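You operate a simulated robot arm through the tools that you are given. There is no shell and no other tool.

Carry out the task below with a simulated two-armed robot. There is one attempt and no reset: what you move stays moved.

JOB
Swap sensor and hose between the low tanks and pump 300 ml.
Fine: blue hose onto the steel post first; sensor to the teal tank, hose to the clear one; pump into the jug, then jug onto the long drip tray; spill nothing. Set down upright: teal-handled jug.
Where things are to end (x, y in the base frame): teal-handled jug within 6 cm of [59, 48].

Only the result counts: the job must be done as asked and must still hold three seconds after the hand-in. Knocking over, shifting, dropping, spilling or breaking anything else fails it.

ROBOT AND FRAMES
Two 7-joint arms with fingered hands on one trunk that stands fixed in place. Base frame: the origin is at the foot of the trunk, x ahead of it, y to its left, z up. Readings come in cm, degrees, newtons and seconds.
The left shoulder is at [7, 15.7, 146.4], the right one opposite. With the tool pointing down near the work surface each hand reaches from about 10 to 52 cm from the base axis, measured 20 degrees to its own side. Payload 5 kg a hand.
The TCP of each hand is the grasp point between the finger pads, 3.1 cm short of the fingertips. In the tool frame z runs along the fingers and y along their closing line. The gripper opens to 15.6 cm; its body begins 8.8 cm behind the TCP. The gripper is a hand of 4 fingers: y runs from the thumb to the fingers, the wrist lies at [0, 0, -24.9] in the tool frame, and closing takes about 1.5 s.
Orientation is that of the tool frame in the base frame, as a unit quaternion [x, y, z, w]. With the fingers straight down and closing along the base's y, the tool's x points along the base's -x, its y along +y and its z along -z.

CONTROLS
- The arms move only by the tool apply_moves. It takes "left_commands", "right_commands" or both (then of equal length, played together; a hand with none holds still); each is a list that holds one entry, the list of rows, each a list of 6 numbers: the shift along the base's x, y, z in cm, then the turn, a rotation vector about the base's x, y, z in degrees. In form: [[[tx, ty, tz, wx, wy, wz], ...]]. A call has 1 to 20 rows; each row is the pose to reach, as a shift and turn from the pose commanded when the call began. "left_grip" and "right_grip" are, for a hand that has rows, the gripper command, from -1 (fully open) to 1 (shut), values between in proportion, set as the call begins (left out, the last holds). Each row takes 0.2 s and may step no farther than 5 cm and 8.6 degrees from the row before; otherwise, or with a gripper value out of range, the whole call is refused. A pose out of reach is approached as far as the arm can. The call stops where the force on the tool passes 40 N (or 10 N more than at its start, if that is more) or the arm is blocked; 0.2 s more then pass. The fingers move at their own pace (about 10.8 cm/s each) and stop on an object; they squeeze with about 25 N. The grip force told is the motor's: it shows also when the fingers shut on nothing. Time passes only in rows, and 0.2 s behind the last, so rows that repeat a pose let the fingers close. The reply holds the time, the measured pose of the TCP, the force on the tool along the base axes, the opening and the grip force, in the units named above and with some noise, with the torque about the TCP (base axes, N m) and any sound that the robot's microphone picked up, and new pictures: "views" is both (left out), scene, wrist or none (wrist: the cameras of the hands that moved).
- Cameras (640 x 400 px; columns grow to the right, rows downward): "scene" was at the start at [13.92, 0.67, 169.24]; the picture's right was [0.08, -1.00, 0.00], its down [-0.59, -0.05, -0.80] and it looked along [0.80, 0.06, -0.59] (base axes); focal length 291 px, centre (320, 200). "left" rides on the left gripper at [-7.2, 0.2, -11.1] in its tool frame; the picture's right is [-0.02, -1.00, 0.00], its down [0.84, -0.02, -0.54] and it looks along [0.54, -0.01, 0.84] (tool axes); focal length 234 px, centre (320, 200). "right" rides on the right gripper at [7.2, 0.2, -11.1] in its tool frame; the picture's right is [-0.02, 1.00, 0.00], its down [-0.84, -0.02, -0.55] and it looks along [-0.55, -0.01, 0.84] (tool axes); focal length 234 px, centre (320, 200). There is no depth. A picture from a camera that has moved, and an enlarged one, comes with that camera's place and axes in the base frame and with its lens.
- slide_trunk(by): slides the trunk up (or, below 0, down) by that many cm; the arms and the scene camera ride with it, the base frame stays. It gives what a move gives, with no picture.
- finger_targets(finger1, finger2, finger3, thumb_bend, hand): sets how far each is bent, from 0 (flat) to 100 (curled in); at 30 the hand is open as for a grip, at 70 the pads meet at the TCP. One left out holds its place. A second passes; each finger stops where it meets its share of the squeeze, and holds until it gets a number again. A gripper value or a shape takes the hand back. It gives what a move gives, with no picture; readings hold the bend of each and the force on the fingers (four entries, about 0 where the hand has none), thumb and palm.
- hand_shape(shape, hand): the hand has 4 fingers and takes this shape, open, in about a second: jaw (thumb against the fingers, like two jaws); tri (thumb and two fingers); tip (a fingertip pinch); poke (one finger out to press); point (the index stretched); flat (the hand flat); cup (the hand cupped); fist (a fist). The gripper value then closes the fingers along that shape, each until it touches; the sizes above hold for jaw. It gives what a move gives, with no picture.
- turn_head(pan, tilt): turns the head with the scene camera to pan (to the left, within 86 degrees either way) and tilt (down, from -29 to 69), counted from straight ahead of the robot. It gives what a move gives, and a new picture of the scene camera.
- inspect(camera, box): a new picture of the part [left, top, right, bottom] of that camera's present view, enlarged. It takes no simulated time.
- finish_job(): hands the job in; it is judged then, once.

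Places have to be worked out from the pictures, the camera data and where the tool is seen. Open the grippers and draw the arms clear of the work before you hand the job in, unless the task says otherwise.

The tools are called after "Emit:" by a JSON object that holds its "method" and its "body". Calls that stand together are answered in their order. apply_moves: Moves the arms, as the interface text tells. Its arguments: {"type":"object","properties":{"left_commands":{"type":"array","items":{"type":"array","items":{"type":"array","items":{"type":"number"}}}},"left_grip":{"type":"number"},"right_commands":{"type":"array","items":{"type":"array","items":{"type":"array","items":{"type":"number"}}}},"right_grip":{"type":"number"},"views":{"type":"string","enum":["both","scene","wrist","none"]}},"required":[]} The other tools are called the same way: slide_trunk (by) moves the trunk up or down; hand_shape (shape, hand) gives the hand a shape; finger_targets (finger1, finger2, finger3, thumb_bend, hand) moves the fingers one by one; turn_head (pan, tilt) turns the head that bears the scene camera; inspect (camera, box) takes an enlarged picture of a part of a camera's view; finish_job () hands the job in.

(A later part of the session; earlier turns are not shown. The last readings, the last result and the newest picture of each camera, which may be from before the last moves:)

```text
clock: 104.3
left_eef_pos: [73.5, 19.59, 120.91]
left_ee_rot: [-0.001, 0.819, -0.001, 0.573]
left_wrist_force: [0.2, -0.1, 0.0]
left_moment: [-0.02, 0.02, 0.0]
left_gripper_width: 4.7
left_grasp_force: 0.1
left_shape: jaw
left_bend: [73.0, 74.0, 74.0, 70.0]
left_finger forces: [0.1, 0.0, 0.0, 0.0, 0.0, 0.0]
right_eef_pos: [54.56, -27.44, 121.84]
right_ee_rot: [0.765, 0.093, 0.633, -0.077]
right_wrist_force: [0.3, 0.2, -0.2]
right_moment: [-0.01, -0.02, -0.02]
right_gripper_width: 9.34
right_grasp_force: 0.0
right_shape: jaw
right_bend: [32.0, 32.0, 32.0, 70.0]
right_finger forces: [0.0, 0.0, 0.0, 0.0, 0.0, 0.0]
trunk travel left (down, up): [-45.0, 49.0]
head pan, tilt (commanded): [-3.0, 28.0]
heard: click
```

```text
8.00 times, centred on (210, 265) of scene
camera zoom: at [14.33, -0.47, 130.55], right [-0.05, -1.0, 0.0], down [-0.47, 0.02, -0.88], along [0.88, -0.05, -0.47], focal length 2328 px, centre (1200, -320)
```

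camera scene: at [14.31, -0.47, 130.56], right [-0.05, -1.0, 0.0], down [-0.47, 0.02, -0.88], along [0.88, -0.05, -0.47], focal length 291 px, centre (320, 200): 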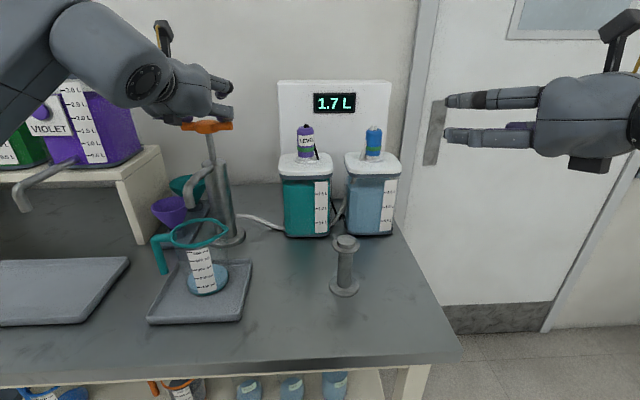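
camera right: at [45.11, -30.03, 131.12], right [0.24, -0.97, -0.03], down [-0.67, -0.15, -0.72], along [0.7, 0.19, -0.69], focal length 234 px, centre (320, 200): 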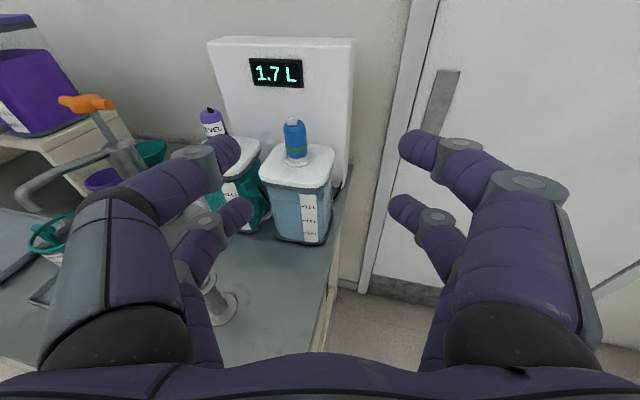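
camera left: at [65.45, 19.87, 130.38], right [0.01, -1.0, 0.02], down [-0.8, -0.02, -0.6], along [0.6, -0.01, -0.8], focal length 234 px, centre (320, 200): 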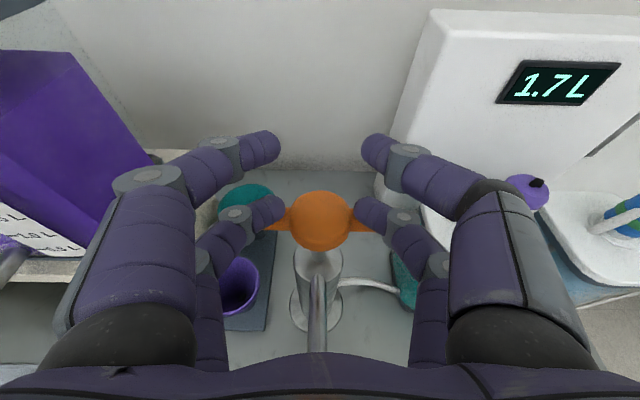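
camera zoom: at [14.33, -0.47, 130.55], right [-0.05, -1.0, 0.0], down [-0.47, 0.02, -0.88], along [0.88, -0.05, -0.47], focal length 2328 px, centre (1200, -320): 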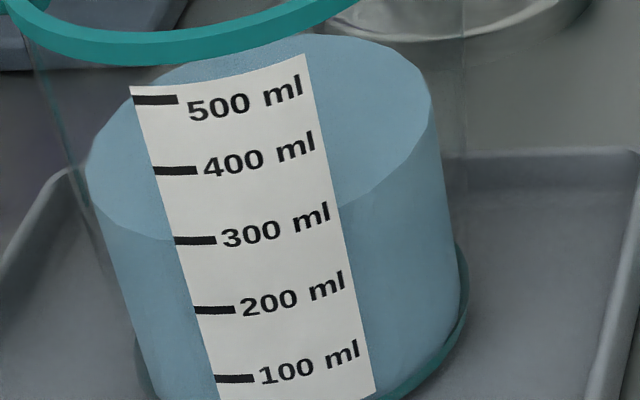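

The jug now reads 300 ml at the mark. I retract the left hand up and back from the handle and look at the jug and long tray area.

Emit:
{"method": "apply_moves", "body": {"left_commands": [[[-1, 0, 2, 0, 0, 0], [-4, 0.5, 3.5, 0, 0, 0], [-8, 1, 4, 0, 0, 0], [-12, 2, 4, 0, 0, 0], [-16, 4, 4, 0, 0, 0], [-19, 7, 3, 0, 0, 0], [-20, 10, 2, 0, 0, 0]]], "left_grip": 0.2, "views": "both"}}

Emit:
{"method": "turn_head", "body": {"pan": 30, "tilt": 36}}

```text
clock: 105.9
left_eef_pos: [53.15, 29.48, 123.18]
left_ee_rot: [0.0, 0.818, -0.001, 0.575]
left_wrist_force: [-1.1, 0.0, 0.1]
left_moment: [0.01, 0.0, 0.02]
left_gripper_width: 6.2
left_grasp_force: 0.1
left_shape: jaw
left_bend: [73.0, 73.0, 73.0, 70.0]
left_finger forces: [0.1, 0.0, 0.0, 0.0, 0.0, 0.0]
right_eef_pos: [54.2, -27.4, 121.88]
right_ee_rot: [0.764, 0.094, 0.634, -0.078]
right_wrist_force: [0.4, -0.1, -0.2]
right_moment: [-0.02, 0.01, -0.03]
right_gripper_width: 9.32
right_grasp_force: 0.1
right_shape: jaw
right_bend: [32.0, 32.0, 32.0, 70.0]
right_finger forces: [0.0, 0.1, 0.0, 0.1, 0.0, 0.0]
trunk travel left (down, up): [-45.0, 49.0]
head pan, tilt (commanded): [-3.0, 28.0]
camera scene: at [14.11, -0.41, 130.58], right [-0.05, -1.0, 0.0], down [-0.47, 0.02, -0.88], along [0.88, -0.05, -0.47], focal length 291 px, centre (320, 200)
camera left: at [45.07, 29.78, 133.62], right [0.01, -1.0, 0.02], down [-0.8, -0.02, -0.6], along [0.6, -0.02, -0.8], focal length 234 px, centre (320, 200)
```

scene: 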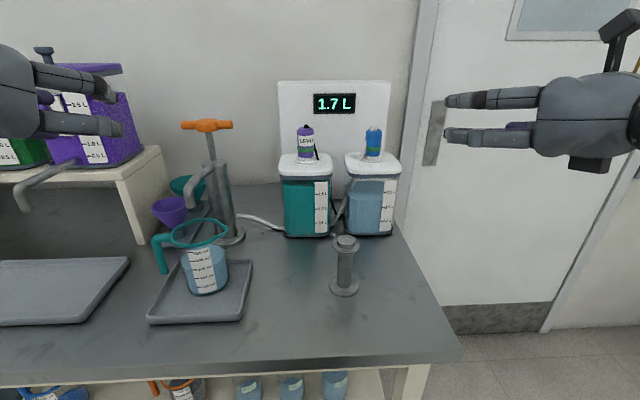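
left: 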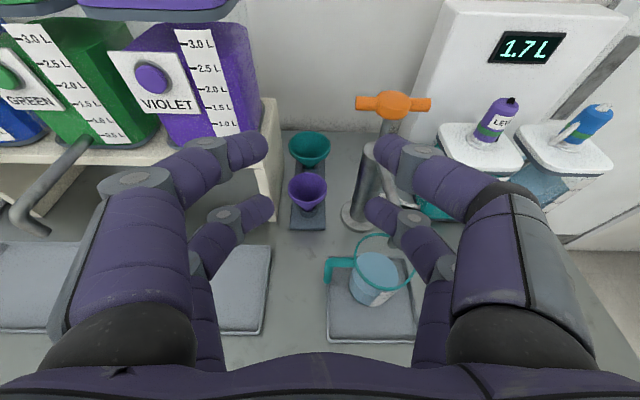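

```text
clock: 106.9
left_eef_pos: [53.21, 29.38, 123.1]
left_ee_rot: [0.0, 0.819, -0.001, 0.574]
left_wrist_force: [0.8, 0.1, 0.0]
left_moment: [-0.02, -0.02, 0.02]
left_gripper_width: 6.2
left_grasp_force: 0.1
left_shape: jaw
left_bend: [73.0, 73.0, 73.0, 70.0]
left_finger forces: [0.0, 0.0, 0.0, 0.1, 0.0, 0.0]
right_eef_pos: [54.47, -27.43, 121.8]
right_ee_rot: [0.765, 0.094, 0.632, -0.077]
right_wrist_force: [0.0, -0.1, 0.1]
right_moment: [0.0, -0.01, -0.01]
right_gripper_width: 9.34
right_grasp_force: 0.1
right_shape: jaw
right_bend: [32.0, 32.0, 32.0, 70.0]
right_finger forces: [0.0, 0.1, 0.0, 0.1, 0.0, 0.1]
trunk travel left (down, up): [-45.0, 49.0]
head pan, tilt (commanded): [30.0, 36.0]
camera scene: at [12.78, 4.39, 129.31], right [0.5, -0.87, 0.0], down [-0.51, -0.29, -0.81], along [0.7, 0.4, -0.59], focal length 291 px, centre (320, 200)
```

scene: 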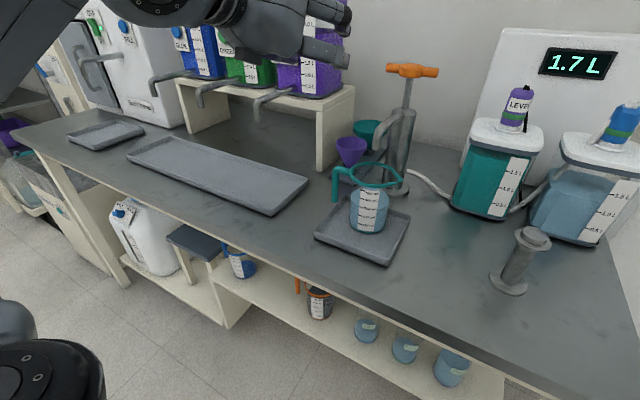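

Now I have an overview: the long tray spans about x 53–69, y 40–97, with the violet spout end above the target at z≈108. I zoom in on the jug, its handle, and the pump spout.

Emit:
{"method": "inspect", "body": {"camera": "scene", "box": [310, 130, 420, 270]}}

Emit:
{"method": "inspect", "body": {"camera": "left", "box": [300, 200, 430, 350]}}

Emit:
{"method": "inspect", "body": {"camera": "scene", "box": [180, 70, 330, 230]}}

```text
2.86 times, centred on (365, 200) of scene
camera zoom: at [12.78, 4.39, 129.31], right [0.5, -0.87, 0.0], down [-0.51, -0.29, -0.81], along [0.7, 0.4, -0.59], focal length 832 px, centre (191, 200)
```

zoom: 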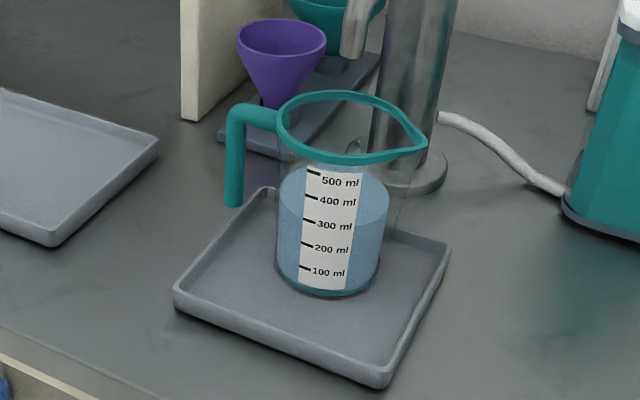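

```text
2.67 times, centred on (365, 275) of left
camera zoom: at [45.3, 29.78, 133.57], right [0.01, -1.0, 0.02], down [-0.8, -0.02, -0.6], along [0.6, -0.02, -0.8], focal length 624 px, centre (200, 0)
```

zoom: 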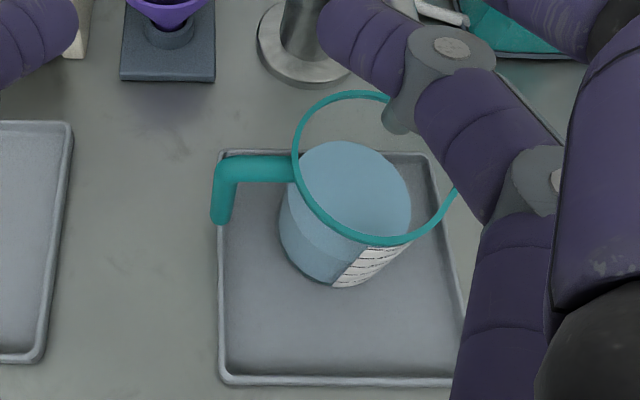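

```text
2.50 times, centred on (255, 150) of scene
camera zoom: at [12.78, 4.39, 129.31], right [0.5, -0.87, 0.0], down [-0.51, -0.29, -0.81], along [0.7, 0.4, -0.59], focal length 728 px, centre (482, 325)
```

zoom: 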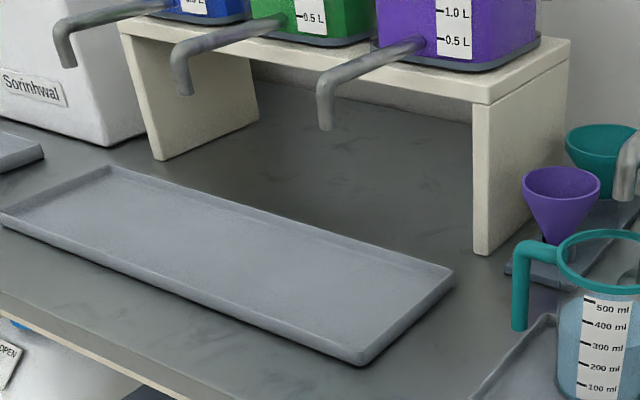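

Geometry: jug axis ≈[58.9,19.1], rim z≈100.4, handle's vertical bar ≈[58.6,27.1] from z≈91.6 to 99, pump spout end at z≈105.3. I'll grip the handle bar with the left hand from the left-front (yaw ≈-58°, nearly level), starting with a pre-approach pose up high.

Emit:
{"method": "apply_moves", "body": {"left_commands": [[[0, 0.9, -0.5, -0.95, -1.71, -7.21], [0, 1.8, -1.5, -1.9, -3.42, -14.42], [0, 2.7, -3, -2.85, -5.13, -21.62], [0, 3.5, -4.5, -3.8, -6.85, -28.83], [0, 4.4, -6, -4.74, -8.56, -36.04], [-0.1, 5.3, -7.5, -5.69, -10.27, -43.25], [-0.2, 6.1, -9, -6.64, -11.98, -50.45], [-0.3, 6.9, -10.5, -7.59, -13.69, -57.66], [-0.3, 6.9, -10.5, -7.59, -13.69, -57.66]]], "left_grip": 0.5, "views": "both"}}

Emit:
{"method": "inspect", "body": {"camera": "left", "box": [200, 120, 440, 340]}}

```text
clock: 108.9
left_eef_pos: [53.14, 36.31, 112.42]
left_ee_rot: [0.357, 0.645, -0.328, 0.591]
left_wrist_force: [0.0, -0.1, -0.4]
left_moment: [0.02, 0.0, 0.01]
left_gripper_width: 3.91
left_grasp_force: 0.0
left_shape: jaw
left_bend: [73.0, 73.0, 73.0, 70.0]
left_finger forces: [0.0, 0.1, 0.0, 0.0, 0.0, 0.0]
right_eef_pos: [54.41, -27.58, 121.92]
right_ee_rot: [0.765, 0.095, 0.632, -0.079]
right_wrist_force: [-0.2, 0.0, 0.8]
right_moment: [-0.01, 0.0, 0.01]
right_gripper_width: 9.33
right_grasp_force: 0.1
right_shape: jaw
right_bend: [32.0, 32.0, 32.0, 70.0]
right_finger forces: [0.1, 0.0, 0.0, 0.0, 0.1, 0.0]
trunk travel left (down, up): [-45.0, 49.0]
head pan, tilt (commanded): [30.0, 36.0]
camera scene: at [12.72, 4.34, 129.32], right [0.5, -0.87, 0.0], down [-0.51, -0.29, -0.81], along [0.7, 0.4, -0.59], focal length 291 px, centre (320, 200)
camera left: at [47.81, 45.36, 120.52], right [-0.85, -0.53, 0.02], down [-0.34, 0.51, -0.79], along [0.4, -0.68, -0.62], focal length 234 px, centre (320, 200)
```

scene: 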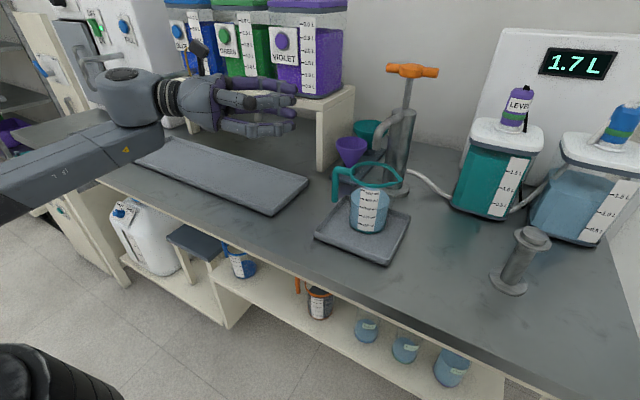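
left: 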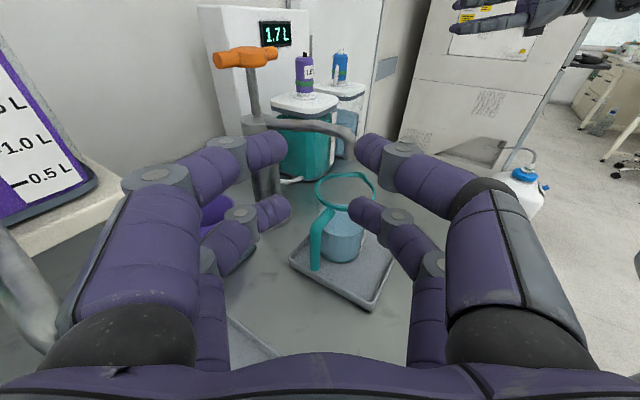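

```text
1.82 times, centred on (320, 230) of left
camera zoom: at [47.81, 45.36, 120.52], right [-0.85, -0.53, 0.02], down [-0.34, 0.51, -0.79], along [0.4, -0.68, -0.62], focal length 426 px, centre (320, 146)
```

zoom: 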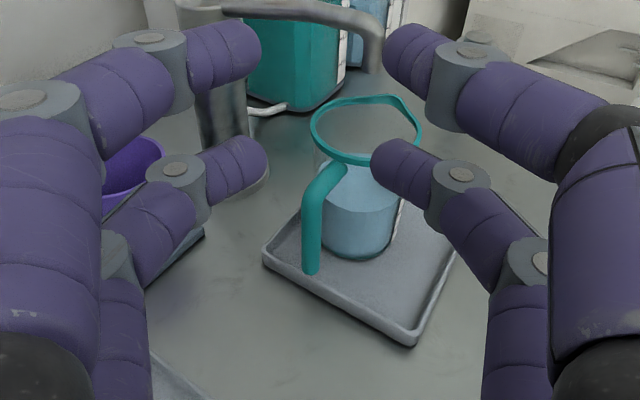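

Pose is reachable and the handle bar is straight ahead (≈[59,26.8]). I descend to z≈95.5 beside the tray and look again.

Emit:
{"method": "apply_moves", "body": {"left_commands": [[[0, 0, -4, 0, 0, 0], [0, 0, -8, 0, 0, 0], [0, 0, -12, 0, 0, 0], [0, 0, -15, 0, 0, 0], [0, 0, -16.9, 0, 0, 0], [0, 0, -16.9, 0, 0, 0]]], "views": "both"}}

Emit:
{"method": "inspect", "body": {"camera": "left", "box": [220, 60, 440, 260]}}

Emit:
{"method": "inspect", "body": {"camera": "scene", "box": [230, 120, 420, 270]}}

```text
clock: 110.3
left_eef_pos: [53.11, 36.49, 95.45]
left_ee_rot: [0.358, 0.645, -0.329, 0.59]
left_wrist_force: [-0.6, 0.4, -0.5]
left_moment: [0.01, -0.01, -0.01]
left_gripper_width: 3.91
left_grasp_force: 0.1
left_shape: jaw
left_bend: [73.0, 73.0, 73.0, 70.0]
left_finger forces: [0.0, 0.0, 0.1, 0.1, 0.1, 0.0]
right_eef_pos: [54.44, -27.5, 121.79]
right_ee_rot: [0.765, 0.094, 0.633, -0.078]
right_wrist_force: [1.2, -0.5, -0.3]
right_moment: [0.02, 0.01, -0.03]
right_gripper_width: 9.36
right_grasp_force: 0.1
right_shape: jaw
right_bend: [32.0, 32.0, 32.0, 70.0]
right_finger forces: [0.1, 0.0, 0.1, 0.1, 0.0, 0.0]
trunk travel left (down, up): [-45.0, 49.0]
head pan, tilt (commanded): [30.0, 36.0]
camera scene: at [12.78, 4.39, 129.31], right [0.5, -0.87, 0.0], down [-0.51, -0.29, -0.81], along [0.7, 0.4, -0.59], focal length 291 px, centre (320, 200)
camera left: at [47.83, 45.48, 103.5], right [-0.85, -0.53, 0.03], down [-0.34, 0.51, -0.79], along [0.4, -0.68, -0.62], focal length 234 px, centre (320, 200)
```

scene: 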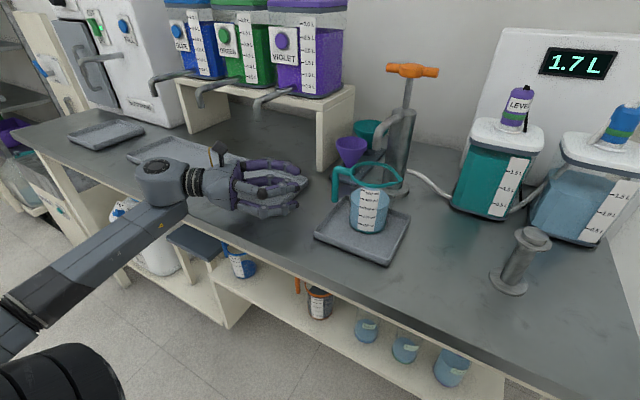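
left: 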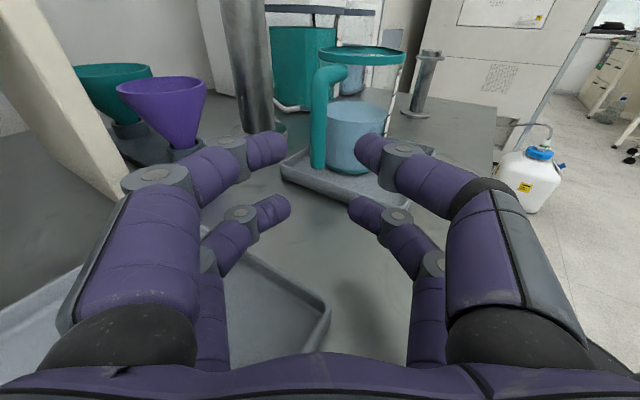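

```text
2.00 times, centred on (330, 160) of left
camera zoom: at [47.83, 45.48, 103.5], right [-0.85, -0.53, 0.03], down [-0.34, 0.51, -0.79], along [0.4, -0.68, -0.62], focal length 468 px, centre (300, 280)
```

zoom: 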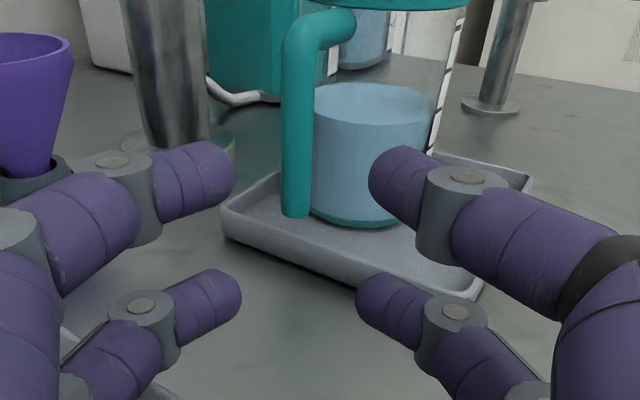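

```text
2.67 times, centred on (325, 195) of scene
camera zoom: at [12.78, 4.39, 129.31], right [0.5, -0.87, 0.0], down [-0.51, -0.29, -0.81], along [0.7, 0.4, -0.59], focal length 776 px, centre (307, 213)
```

zoom: 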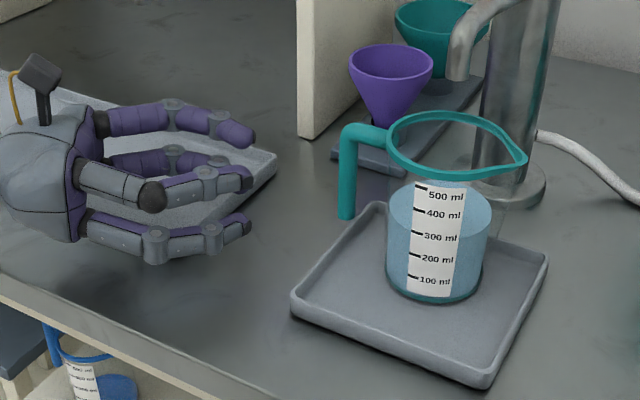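

The bar is centred almost on the tool line (≈0.25 cm left) and at the right height. I advance 6 cm along the heading and check.

Emit:
{"method": "apply_moves", "body": {"left_commands": [[[1.2, -1.7, -0.2, 0, 0, 0], [2.3, -3.4, -0.3, 0, 0, 0], [3.4, -5, -0.4, 0, 0, 0], [3.4, -5, -0.4, 0, 0, 0]]], "views": "wrist"}}

Emit:
{"method": "inspect", "body": {"camera": "left", "box": [220, 60, 440, 260]}}

Emit:
{"method": "inspect", "body": {"camera": "scene", "box": [270, 130, 400, 240]}}

```text
clock: 111.3
left_eef_pos: [54.77, 31.83, 96.85]
left_ee_rot: [0.357, 0.648, -0.327, 0.588]
left_wrist_force: [0.3, -0.6, -0.6]
left_moment: [-0.04, 0.0, 0.01]
left_gripper_width: 3.94
left_grasp_force: 0.0
left_shape: jaw
left_bend: [73.0, 73.0, 73.0, 70.0]
left_finger forces: [0.0, 0.0, 0.0, 0.1, 0.0, 0.0]
left hand out of reach, approached as far as the arm can: row 1, 2, 3, 4
right_eef_pos: [54.51, -27.52, 121.7]
right_ee_rot: [0.765, 0.093, 0.633, -0.077]
right_wrist_force: [-0.4, -0.9, -0.4]
right_moment: [0.01, 0.0, 0.03]
right_gripper_width: 9.35
right_grasp_force: 0.2
right_shape: jaw
right_bend: [32.0, 32.0, 32.0, 70.0]
right_finger forces: [0.1, 0.0, 0.0, 0.0, 0.1, 0.1]
trunk travel left (down, up): [-45.0, 49.0]
head pan, tilt (commanded): [30.0, 36.0]
camera left: at [49.35, 40.84, 104.92], right [-0.85, -0.53, 0.03], down [-0.35, 0.51, -0.78], along [0.4, -0.67, -0.62], focal length 234 px, centre (320, 200)
```

left: 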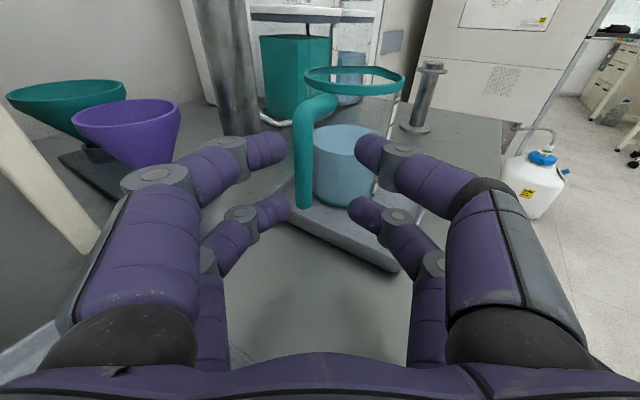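

```text
2.00 times, centred on (330, 160) of left
camera zoom: at [49.35, 40.84, 104.92], right [-0.85, -0.53, 0.03], down [-0.35, 0.51, -0.78], along [0.4, -0.67, -0.62], focal length 468 px, centre (300, 280)
```

zoom: 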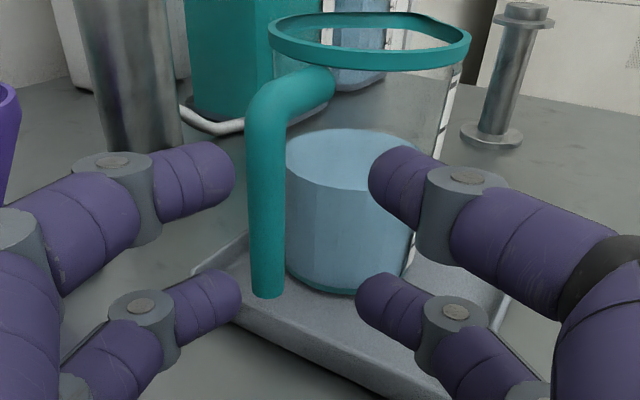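

```text
3.64 times, centred on (335, 185) of scene
camera zoom: at [12.83, 4.4, 129.3], right [0.5, -0.87, 0.0], down [-0.51, -0.29, -0.81], along [0.7, 0.4, -0.59], focal length 1058 px, centre (266, 254)
```

zoom: 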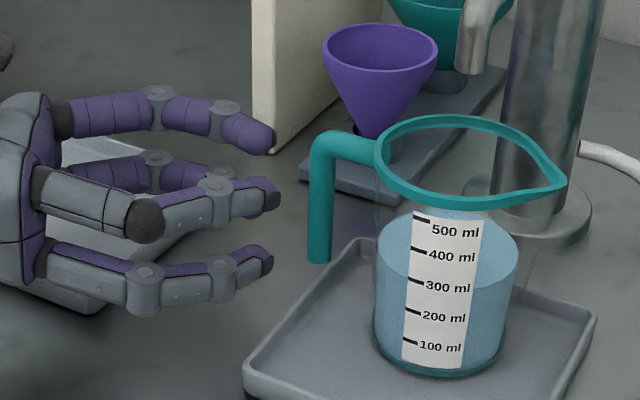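

The arm hits its limit at this low height, so the trunk should go lower. I back off and raise the left hand first so that lowering the trunk can't push it into the table.

Emit:
{"method": "apply_moves", "body": {"left_commands": [[[-1.2, 2, 0.5, 0, 0, 0], [-2.2, 3.6, 3, 0, 0, 0], [-2.6, 4.2, 7, 0, 0, 0], [-2.6, 4.2, 11, 0, 0, 0], [-2.6, 4.2, 15, 0, 0, 0], [-2.6, 4.2, 18, 0, 0, 0], [-2.6, 4.2, 18, 0, 0, 0]]], "views": "scene"}}

```text
clock: 112.9
left_eef_pos: [52.19, 36.1, 115.02]
left_ee_rot: [0.357, 0.645, -0.329, 0.59]
left_wrist_force: [0.3, 0.3, 0.0]
left_moment: [-0.04, 0.04, 0.0]
left_gripper_width: 3.94
left_grasp_force: 0.2
left_shape: jaw
left_bend: [73.0, 73.0, 73.0, 70.0]
left_finger forces: [0.0, 0.0, 0.1, 0.0, 0.0, 0.0]
right_eef_pos: [54.62, -27.46, 121.82]
right_ee_rot: [0.765, 0.093, 0.633, -0.077]
right_wrist_force: [-0.8, 0.5, -0.6]
right_moment: [0.0, 0.06, 0.01]
right_gripper_width: 9.32
right_grasp_force: 0.1
right_shape: jaw
right_bend: [32.0, 32.0, 32.0, 70.0]
right_finger forces: [0.0, 0.0, 0.0, 0.0, 0.0, 0.0]
trunk travel left (down, up): [-45.0, 49.0]
head pan, tilt (commanded): [30.0, 36.0]
camera scene: at [12.79, 4.43, 129.3], right [0.5, -0.87, 0.0], down [-0.51, -0.29, -0.81], along [0.7, 0.4, -0.59], focal length 291 px, centre (320, 200)
```

scene: 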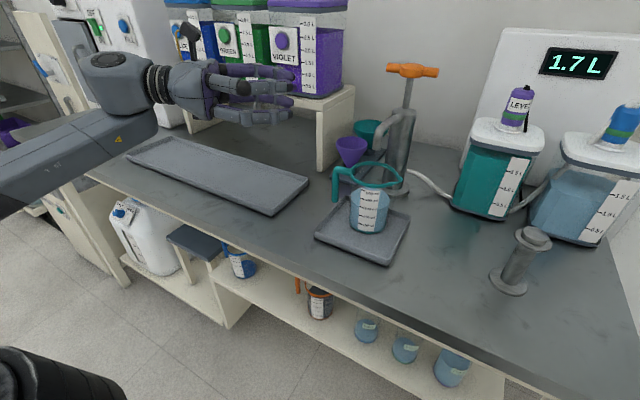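

Clear. I lower the trunk 15 cm.

Emit:
{"method": "slide_trunk", "body": {"by": -15}}

Emit:
{"method": "turn_head", "body": {"pan": 30, "tilt": 28}}

```text
clock: 114.7
left_eef_pos: [52.11, 36.1, 99.97]
left_ee_rot: [0.358, 0.645, -0.328, 0.589]
left_wrist_force: [-0.1, -0.2, 0.2]
left_moment: [-0.03, -0.02, 0.0]
left_gripper_width: 3.94
left_grasp_force: 0.0
left_shape: jaw
left_bend: [73.0, 73.0, 73.0, 70.0]
left_finger forces: [0.1, 0.1, 0.0, 0.1, 0.0, 0.1]
right_eef_pos: [54.48, -27.36, 106.81]
right_ee_rot: [0.765, 0.093, 0.633, -0.077]
right_wrist_force: [-1.0, -0.8, 0.6]
right_moment: [0.02, -0.01, -0.01]
right_gripper_width: 9.34
right_grasp_force: 0.1
right_shape: jaw
right_bend: [32.0, 32.0, 32.0, 70.0]
right_finger forces: [0.0, 0.0, 0.0, 0.0, 0.1, 0.0]
trunk travel left (down, up): [-30.0, 64.0]
head pan, tilt (commanded): [30.0, 36.0]
```

```text
clock: 115.4
left_eef_pos: [52.23, 36.12, 99.98]
left_ee_rot: [0.357, 0.646, -0.328, 0.59]
left_wrist_force: [-0.2, 0.1, -0.5]
left_moment: [0.02, -0.01, -0.01]
left_gripper_width: 3.93
left_grasp_force: 0.0
left_shape: jaw
left_bend: [73.0, 73.0, 73.0, 70.0]
left_finger forces: [0.1, 0.0, 0.0, 0.0, 0.0, 0.1]
right_eef_pos: [54.54, -27.47, 106.83]
right_ee_rot: [0.765, 0.094, 0.633, -0.078]
right_wrist_force: [-0.7, -0.5, 0.5]
right_moment: [-0.02, 0.02, 0.01]
right_gripper_width: 9.35
right_grasp_force: 0.1
right_shape: jaw
right_bend: [32.0, 32.0, 32.0, 70.0]
right_finger forces: [0.0, 0.0, 0.0, 0.1, 0.1, 0.0]
trunk travel left (down, up): [-30.0, 64.0]
head pan, tilt (commanded): [30.0, 28.0]
camera scene: at [13.11, 4.58, 115.55], right [0.5, -0.87, 0.0], down [-0.41, -0.23, -0.88], along [0.76, 0.44, -0.47], focal length 291 px, centre (320, 200)
```

scene: 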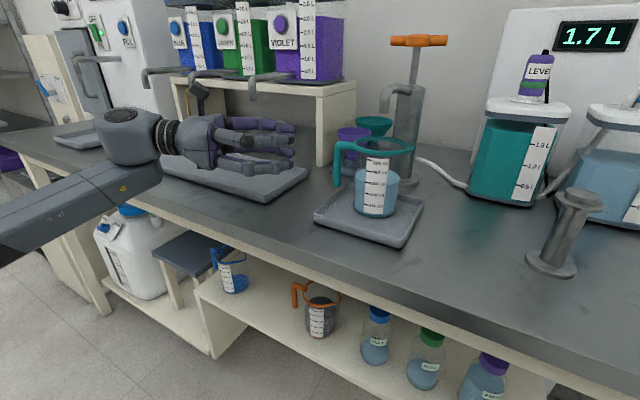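

Now I descend to z≈95 and advance toward the handle again with an intermediate check.

Emit:
{"method": "apply_moves", "body": {"left_commands": [[[0.3, -0.3, -2.5, 0, 0, 0], [0.6, -0.6, -5, 0, 0, 0], [1.7, -2.2, -5, 0, 0, 0], [2.8, -3.8, -5, 0, 0, 0], [3.4, -4.8, -5, 0, 0, 0], [3.4, -4.8, -5, 0, 0, 0]]], "views": "both"}}

Emit:
{"method": "inspect", "body": {"camera": "left", "box": [220, 60, 440, 260]}}

Emit:
{"method": "inspect", "body": {"camera": "scene", "box": [270, 110, 430, 250]}}

```text
clock: 116.8
left_eef_pos: [54.37, 31.19, 96.59]
left_ee_rot: [0.362, 0.638, -0.32, 0.599]
left_wrist_force: [-0.5, -1.3, 0.5]
left_moment: [0.01, -0.01, 0.0]
left_gripper_width: 3.9
left_grasp_force: 0.2
left_shape: jaw
left_bend: [73.0, 73.0, 73.0, 70.0]
left_finger forces: [0.0, 0.1, 0.0, 0.0, 0.0, 0.0]
right_eef_pos: [53.39, -27.87, 107.46]
right_ee_rot: [0.761, 0.093, 0.638, -0.078]
right_wrist_force: [0.4, -0.2, -0.7]
right_moment: [-0.05, -0.01, 0.01]
right_gripper_width: 9.36
right_grasp_force: 0.0
right_shape: jaw
right_bend: [32.0, 32.0, 32.0, 70.0]
right_finger forces: [0.0, 0.0, 0.0, 0.0, 0.0, 0.0]
trunk travel left (down, up): [-30.0, 64.0]
head pan, tilt (commanded): [30.0, 28.0]
camera scene: at [11.75, 4.41, 115.81], right [0.51, -0.86, 0.0], down [-0.39, -0.24, -0.89], along [0.77, 0.45, -0.46], focal length 291 px, centre (320, 200)
camera left: at [48.86, 40.16, 104.44], right [-0.85, -0.53, 0.0], down [-0.32, 0.52, -0.79], along [0.42, -0.67, -0.61], focal length 234 px, centre (320, 200)
```

scene: 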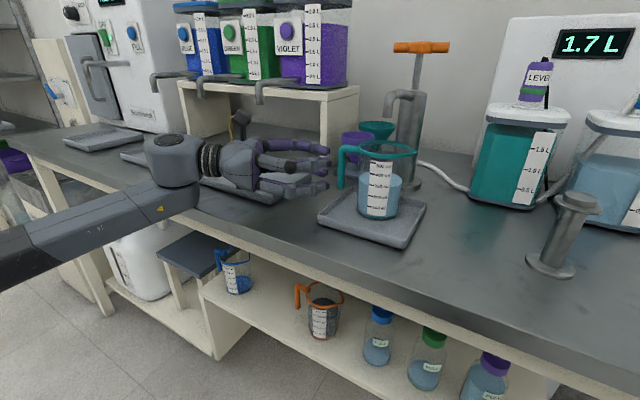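
left: 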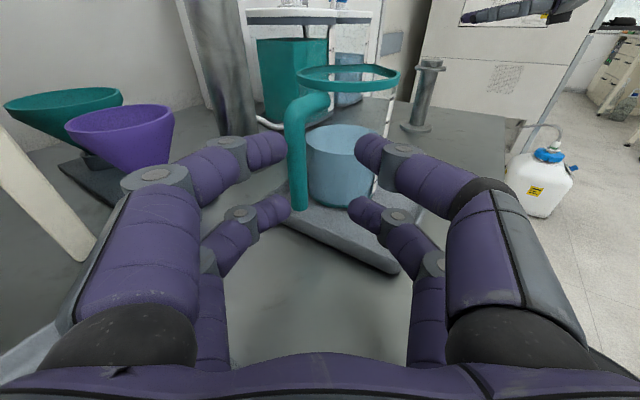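

```text
2.00 times, centred on (330, 160) of left
camera zoom: at [48.86, 40.16, 104.44], right [-0.85, -0.53, 0.0], down [-0.32, 0.52, -0.79], along [0.42, -0.67, -0.61], focal length 468 px, centre (300, 280)
```

zoom: 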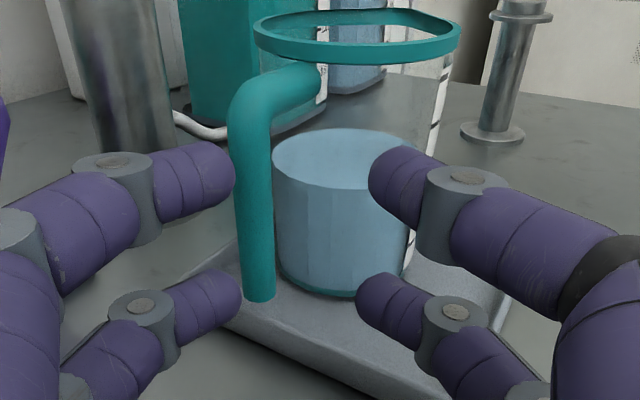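

```text
2.86 times, centred on (350, 180) of scene
camera zoom: at [11.75, 4.41, 115.81], right [0.51, -0.86, 0.0], down [-0.39, -0.24, -0.89], along [0.77, 0.45, -0.46], focal length 832 px, centre (234, 257)
```

zoom: 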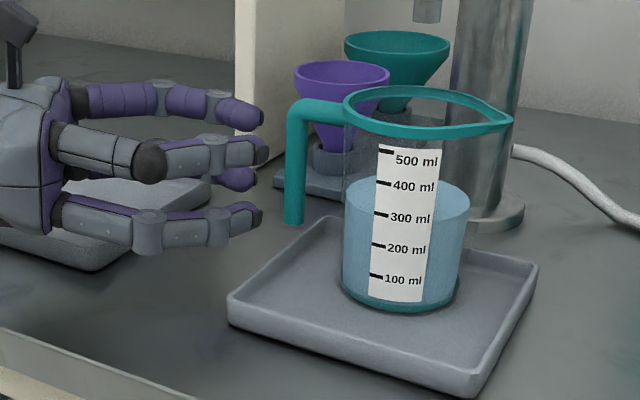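

The head camera and right hand readings shifted (~1 cm): the left forearm must be pressing on something, probably the table edge. I raise the left hand right away to relieve it.

Emit:
{"method": "apply_moves", "body": {"left_commands": [[[0, 0, 1.5, 0, 0, 0], [-0.8, 1.2, 3.5, 0, 0, 0], [-1.8, 2.8, 6, 0, 0, 0], [-2.4, 3.8, 9, 0, 0, 0], [-2.6, 4.2, 12, 0, 0, 0], [-2.6, 4.2, 14, 0, 0, 0]]], "views": "both"}}

Emit:
{"method": "inspect", "body": {"camera": "scene", "box": [0, 80, 330, 300]}}

```text
clock: 118.2
left_eef_pos: [52.9, 35.52, 108.91]
left_ee_rot: [0.358, 0.646, -0.329, 0.589]
left_wrist_force: [-0.1, 0.3, 0.3]
left_moment: [0.03, -0.02, 0.0]
left_gripper_width: 3.91
left_grasp_force: 0.1
left_shape: jaw
left_bend: [73.0, 73.0, 73.0, 70.0]
left_finger forces: [0.1, 0.0, 0.1, 0.1, 0.0, 0.0]
right_eef_pos: [54.48, -27.56, 106.89]
right_ee_rot: [0.765, 0.094, 0.632, -0.078]
right_wrist_force: [0.2, 0.1, 0.8]
right_moment: [0.03, -0.03, 0.01]
right_gripper_width: 9.3
right_grasp_force: 0.0
right_shape: jaw
right_bend: [32.0, 32.0, 32.0, 70.0]
right_finger forces: [0.0, 0.0, 0.1, 0.1, 0.1, 0.0]
trunk travel left (down, up): [-30.0, 64.0]
head pan, tilt (commanded): [30.0, 28.0]
camera scene: at [13.09, 4.59, 115.55], right [0.5, -0.87, 0.0], down [-0.41, -0.23, -0.88], along [0.76, 0.44, -0.47], focal length 291 px, centre (320, 200)
camera left: at [47.54, 44.57, 117.04], right [-0.85, -0.53, 0.03], down [-0.34, 0.51, -0.79], along [0.4, -0.68, -0.62], focal length 234 px, centre (320, 200)
```

scene: 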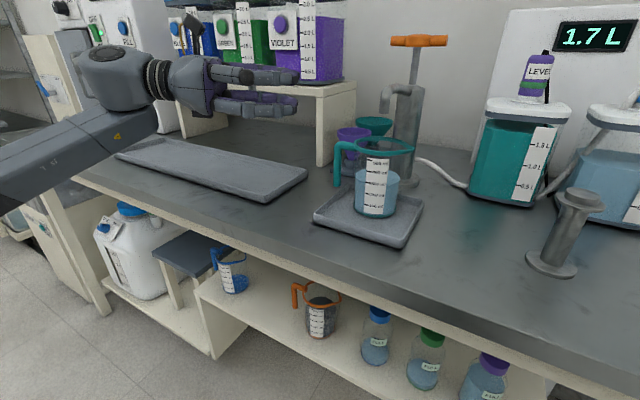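
left: 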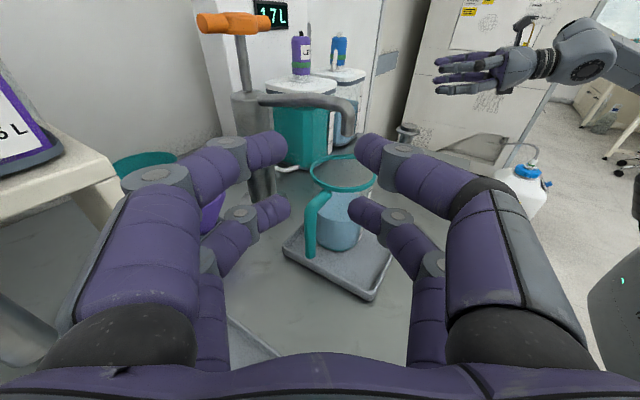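

```text
1.82 times, centred on (165, 190) of scene
camera zoom: at [13.09, 4.59, 115.55], right [0.5, -0.87, 0.0], down [-0.41, -0.23, -0.88], along [0.76, 0.44, -0.47], focal length 529 px, centre (602, 218)
```

zoom: 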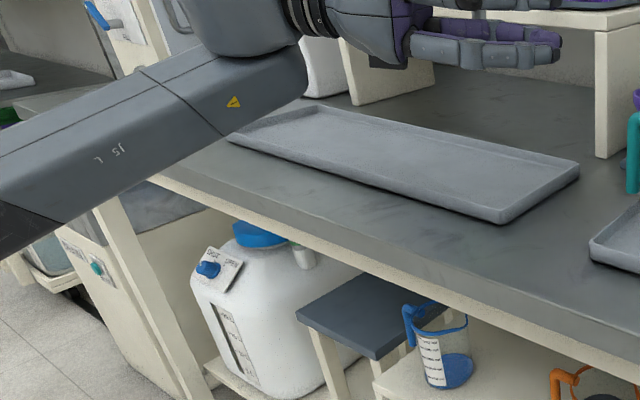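

Everything returned to place and nothing looks disturbed. I'll use a higher trunk and a pose nearer the body: raise the trunk 9 cm, then turn the left hand to yaw ≈-40°, pitch ≈14°, so the arm isn't nearly straight.

Emit:
{"method": "slide_trunk", "body": {"by": 9}}

Emit:
{"method": "apply_moves", "body": {"left_commands": [[[-0.5, -0.4, -1.5, 1.71, 1.48, 4.49], [-1, -0.8, -3, 3.42, 2.97, 8.98], [-1.6, -1.2, -5, 5.12, 4.45, 13.47], [-2.1, -1.6, -7.5, 6.83, 5.93, 17.96], [-2.1, -1.6, -9.5, 6.83, 5.93, 17.96], [-2.1, -1.6, -9.5, 6.83, 5.93, 17.96]]], "left_grip": 0.63, "views": "both"}}

```text
clock: 119.4
left_eef_pos: [52.98, 35.63, 117.98]
left_ee_rot: [0.357, 0.646, -0.328, 0.59]
left_wrist_force: [0.4, 0.0, 0.3]
left_moment: [0.02, 0.0, 0.03]
left_gripper_width: 3.9
left_grasp_force: 0.0
left_shape: jaw
left_bend: [73.0, 73.0, 73.0, 70.0]
left_finger forces: [0.0, 0.0, 0.0, 0.1, 0.1, 0.0]
right_eef_pos: [54.49, -27.51, 115.72]
right_ee_rot: [0.765, 0.093, 0.632, -0.077]
right_wrist_force: [0.6, 0.0, 0.4]
right_moment: [-0.02, 0.04, -0.03]
right_gripper_width: 9.33
right_grasp_force: 0.1
right_shape: jaw
right_bend: [32.0, 32.0, 32.0, 70.0]
right_finger forces: [0.1, 0.0, 0.0, 0.1, 0.1, 0.0]
trunk travel left (down, up): [-39.0, 55.0]
head pan, tilt (commanded): [30.0, 28.0]
```

```text
clock: 120.8
left_eef_pos: [50.64, 33.93, 108.49]
left_ee_rot: [0.27, 0.741, -0.211, 0.578]
left_wrist_force: [-0.6, 0.0, -0.2]
left_moment: [-0.02, 0.0, -0.01]
left_gripper_width: 2.93
left_grasp_force: 0.0
left_shape: jaw
left_bend: [73.0, 73.0, 73.0, 70.0]
left_finger forces: [0.0, 0.1, 0.1, 0.1, 0.1, 0.0]
right_eef_pos: [54.48, -27.56, 115.75]
right_ee_rot: [0.764, 0.094, 0.633, -0.079]
right_wrist_force: [-0.2, 0.7, 0.1]
right_moment: [-0.02, -0.01, 0.0]
right_gripper_width: 9.36
right_grasp_force: 0.0
right_shape: jaw
right_bend: [32.0, 32.0, 32.0, 70.0]
right_finger forces: [0.0, 0.0, 0.0, 0.0, 0.0, 0.0]
trunk travel left (down, up): [-39.0, 55.0]
head pan, tilt (commanded): [30.0, 28.0]
camera scene: at [13.09, 4.55, 124.56], right [0.5, -0.87, 0.0], down [-0.41, -0.23, -0.88], along [0.76, 0.44, -0.47], focal length 291 px, centre (320, 200)
camera left: at [43.89, 39.99, 118.05], right [-0.64, -0.77, 0.03], down [-0.57, 0.45, -0.68], along [0.51, -0.45, -0.73], focal length 234 px, centre (320, 200)
```

scene: 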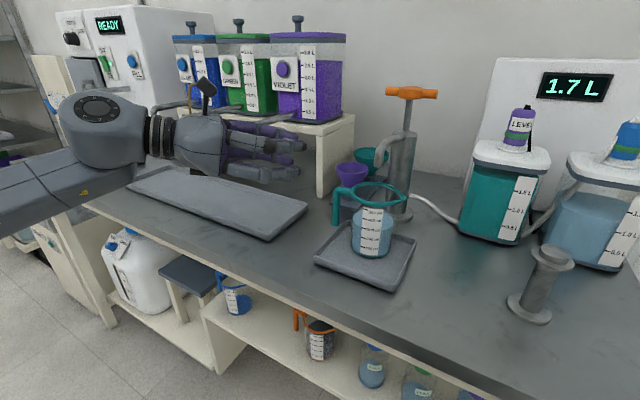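
left: 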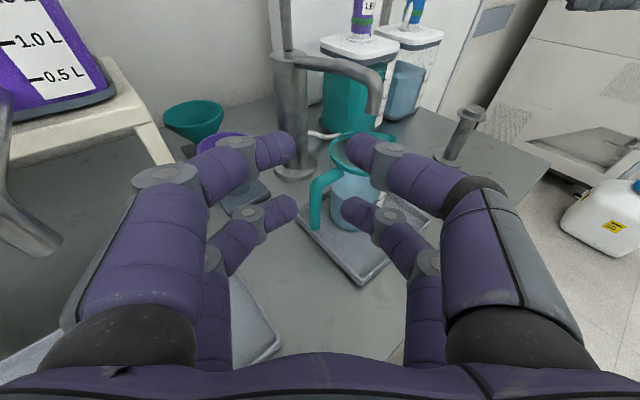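

Orientation is right (yaw -40°, 14° down). I descend to z≈95.5.

Emit:
{"method": "apply_moves", "body": {"left_commands": [[[0, 0, -3, 0, 0, 0], [0, 0, -6, 0, 0, 0], [0, 0, -9, 0, 0, 0], [0, 0, -11.5, 0, 0, 0], [0, 0, -13, 0, 0, 0], [0, 0, -13, 0, 0, 0]]], "views": "both"}}

Emit:
{"method": "inspect", "body": {"camera": "left", "box": [220, 60, 440, 260]}}

```text
clock: 122.2
left_eef_pos: [50.68, 33.96, 95.49]
left_ee_rot: [0.269, 0.742, -0.21, 0.577]
left_wrist_force: [0.2, 0.7, 0.0]
left_moment: [-0.03, -0.03, 0.01]
left_gripper_width: 2.91
left_grasp_force: 0.0
left_shape: jaw
left_bend: [73.0, 73.0, 73.0, 70.0]
left_finger forces: [0.0, 0.0, 0.0, 0.1, 0.0, 0.0]
right_eef_pos: [54.54, -27.44, 115.77]
right_ee_rot: [0.765, 0.094, 0.633, -0.078]
right_wrist_force: [-0.3, -0.2, -1.0]
right_moment: [0.01, -0.02, 0.04]
right_gripper_width: 9.33
right_grasp_force: 0.1
right_shape: jaw
right_bend: [32.0, 32.0, 32.0, 70.0]
right_finger forces: [0.0, 0.0, 0.0, 0.1, 0.0, 0.1]
trunk travel left (down, up): [-39.0, 55.0]
head pan, tilt (commanded): [30.0, 28.0]
camera scene: at [13.1, 4.58, 124.56], right [0.5, -0.87, 0.0], down [-0.41, -0.23, -0.88], along [0.76, 0.44, -0.47], focal length 291 px, centre (320, 200)
camera left: at [43.94, 39.89, 105.09], right [-0.64, -0.77, 0.03], down [-0.57, 0.45, -0.68], along [0.51, -0.45, -0.73], focal length 234 px, centre (320, 200)
```

scene: 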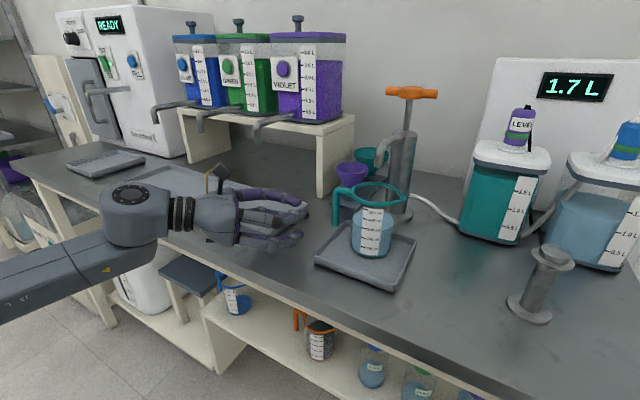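
left: 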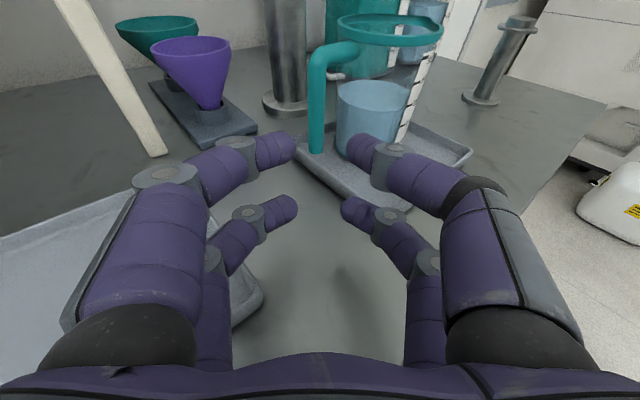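

```text
2.00 times, centred on (330, 160) of left
camera zoom: at [43.94, 39.89, 105.09], right [-0.64, -0.77, 0.03], down [-0.57, 0.45, -0.68], along [0.51, -0.45, -0.73], focal length 468 px, centre (300, 280)
```

zoom: 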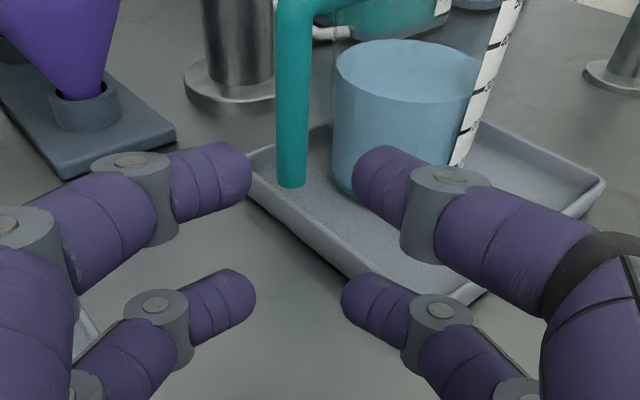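

Reached cleanly with no body push. The bar is ~0.4 cm left of the tool plane; I advance 4.4 cm with correction and check.

Emit:
{"method": "apply_moves", "body": {"left_commands": [[[1.2, -0.8, 0, 0, 0, 0], [2.4, -1.7, 0, 0, 0, 0], [3.6, -2.6, 0, 0, 0, 0], [3.6, -2.6, 0, 0, 0, 0]]], "views": "none"}}

Emit:
{"method": "inspect", "body": {"camera": "left", "box": [220, 60, 440, 260]}}

Emit:
{"method": "inspect", "body": {"camera": "scene", "box": [260, 140, 420, 290]}}

```text
clock: 123.2
left_eef_pos: [54.39, 31.39, 95.53]
left_ee_rot: [0.269, 0.741, -0.212, 0.578]
left_wrist_force: [-0.3, -0.1, -0.2]
left_moment: [-0.01, -0.01, 0.06]
left_gripper_width: 2.91
left_grasp_force: 0.0
left_shape: jaw
left_bend: [73.0, 73.0, 73.0, 70.0]
left_finger forces: [0.0, 0.1, 0.1, 0.0, 0.0, 0.0]
right_eef_pos: [54.43, -27.48, 115.75]
right_ee_rot: [0.765, 0.094, 0.632, -0.077]
right_wrist_force: [-0.5, 0.8, -0.3]
right_moment: [-0.03, 0.01, 0.0]
right_gripper_width: 9.33
right_grasp_force: 0.0
right_shape: jaw
right_bend: [32.0, 32.0, 32.0, 70.0]
right_finger forces: [0.0, 0.0, 0.1, 0.1, 0.0, 0.0]
trunk travel left (down, up): [-39.0, 55.0]
head pan, tilt (commanded): [30.0, 28.0]
```

```text
2.00 times, centred on (330, 160) of left
camera zoom: at [47.64, 37.41, 105.08], right [-0.64, -0.77, 0.03], down [-0.57, 0.45, -0.68], along [0.51, -0.45, -0.73], focal length 468 px, centre (300, 280)
```

zoom: 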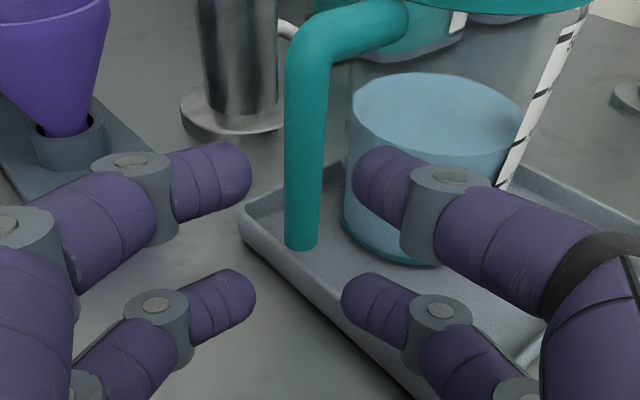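

```text
2.67 times, centred on (340, 215) of scene
camera zoom: at [13.07, 4.6, 124.56], right [0.5, -0.87, 0.0], down [-0.41, -0.23, -0.88], along [0.76, 0.44, -0.47], focal length 776 px, centre (267, 160)
```

zoom: 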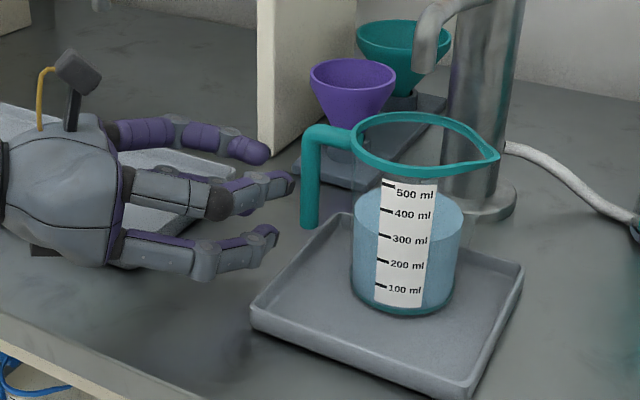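

Well centred. I advance in two small steps, checking that the inner fingertips clear the jug wall.

Emit:
{"method": "apply_moves", "body": {"left_commands": [[[1, -0.8, 0, 0, 0, 0], [2, -1.6, 0, 0, 0, 0], [2, -1.6, 0, 0, 0, 0]]], "views": "none"}}

Emit:
{"method": "inspect", "body": {"camera": "left", "box": [220, 80, 440, 280]}}

Emit:
{"method": "inspect", "body": {"camera": "scene", "box": [290, 160, 410, 270]}}

```text
clock: 124.0
left_eef_pos: [56.36, 29.9, 95.43]
left_ee_rot: [0.27, 0.741, -0.211, 0.577]
left_wrist_force: [-0.4, -0.1, -0.7]
left_moment: [-0.02, 0.02, 0.0]
left_gripper_width: 2.92
left_grasp_force: 0.1
left_shape: jaw
left_bend: [73.0, 73.0, 73.0, 70.0]
left_finger forces: [0.0, 0.1, 0.1, 0.1, 0.1, 0.0]
right_eef_pos: [54.54, -27.46, 115.78]
right_ee_rot: [0.765, 0.095, 0.633, -0.078]
right_wrist_force: [-0.5, -0.4, -1.0]
right_moment: [0.01, 0.01, 0.0]
right_gripper_width: 9.35
right_grasp_force: 0.0
right_shape: jaw
right_bend: [32.0, 32.0, 32.0, 70.0]
right_finger forces: [0.0, 0.1, 0.0, 0.0, 0.0, 0.2]
trunk travel left (down, up): [-39.0, 55.0]
head pan, tilt (commanded): [30.0, 28.0]
```

```text
2.00 times, centred on (330, 180) of left
camera zoom: at [49.54, 35.82, 105.05], right [-0.64, -0.77, 0.03], down [-0.57, 0.45, -0.68], along [0.51, -0.45, -0.73], focal length 468 px, centre (300, 240)
```

zoom: 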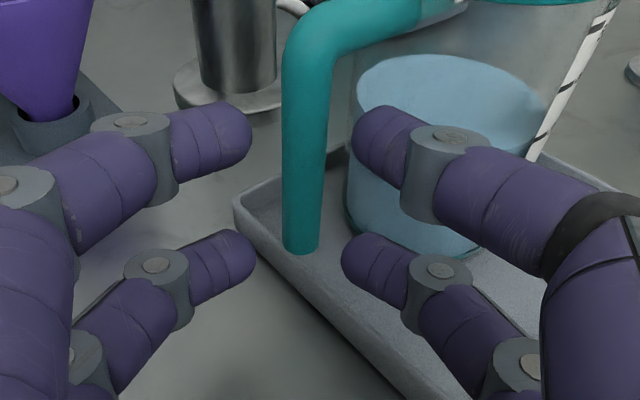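

```text
3.64 times, centred on (350, 215) of scene
camera zoom: at [13.09, 4.6, 124.56], right [0.5, -0.87, 0.0], down [-0.41, -0.23, -0.88], along [0.76, 0.44, -0.47], focal length 1058 px, centre (211, 146)
```

zoom: 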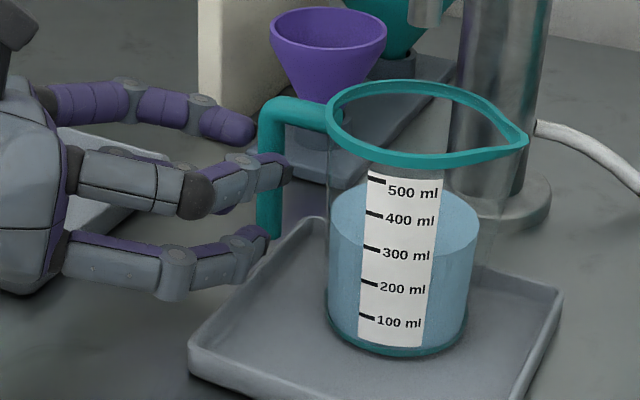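

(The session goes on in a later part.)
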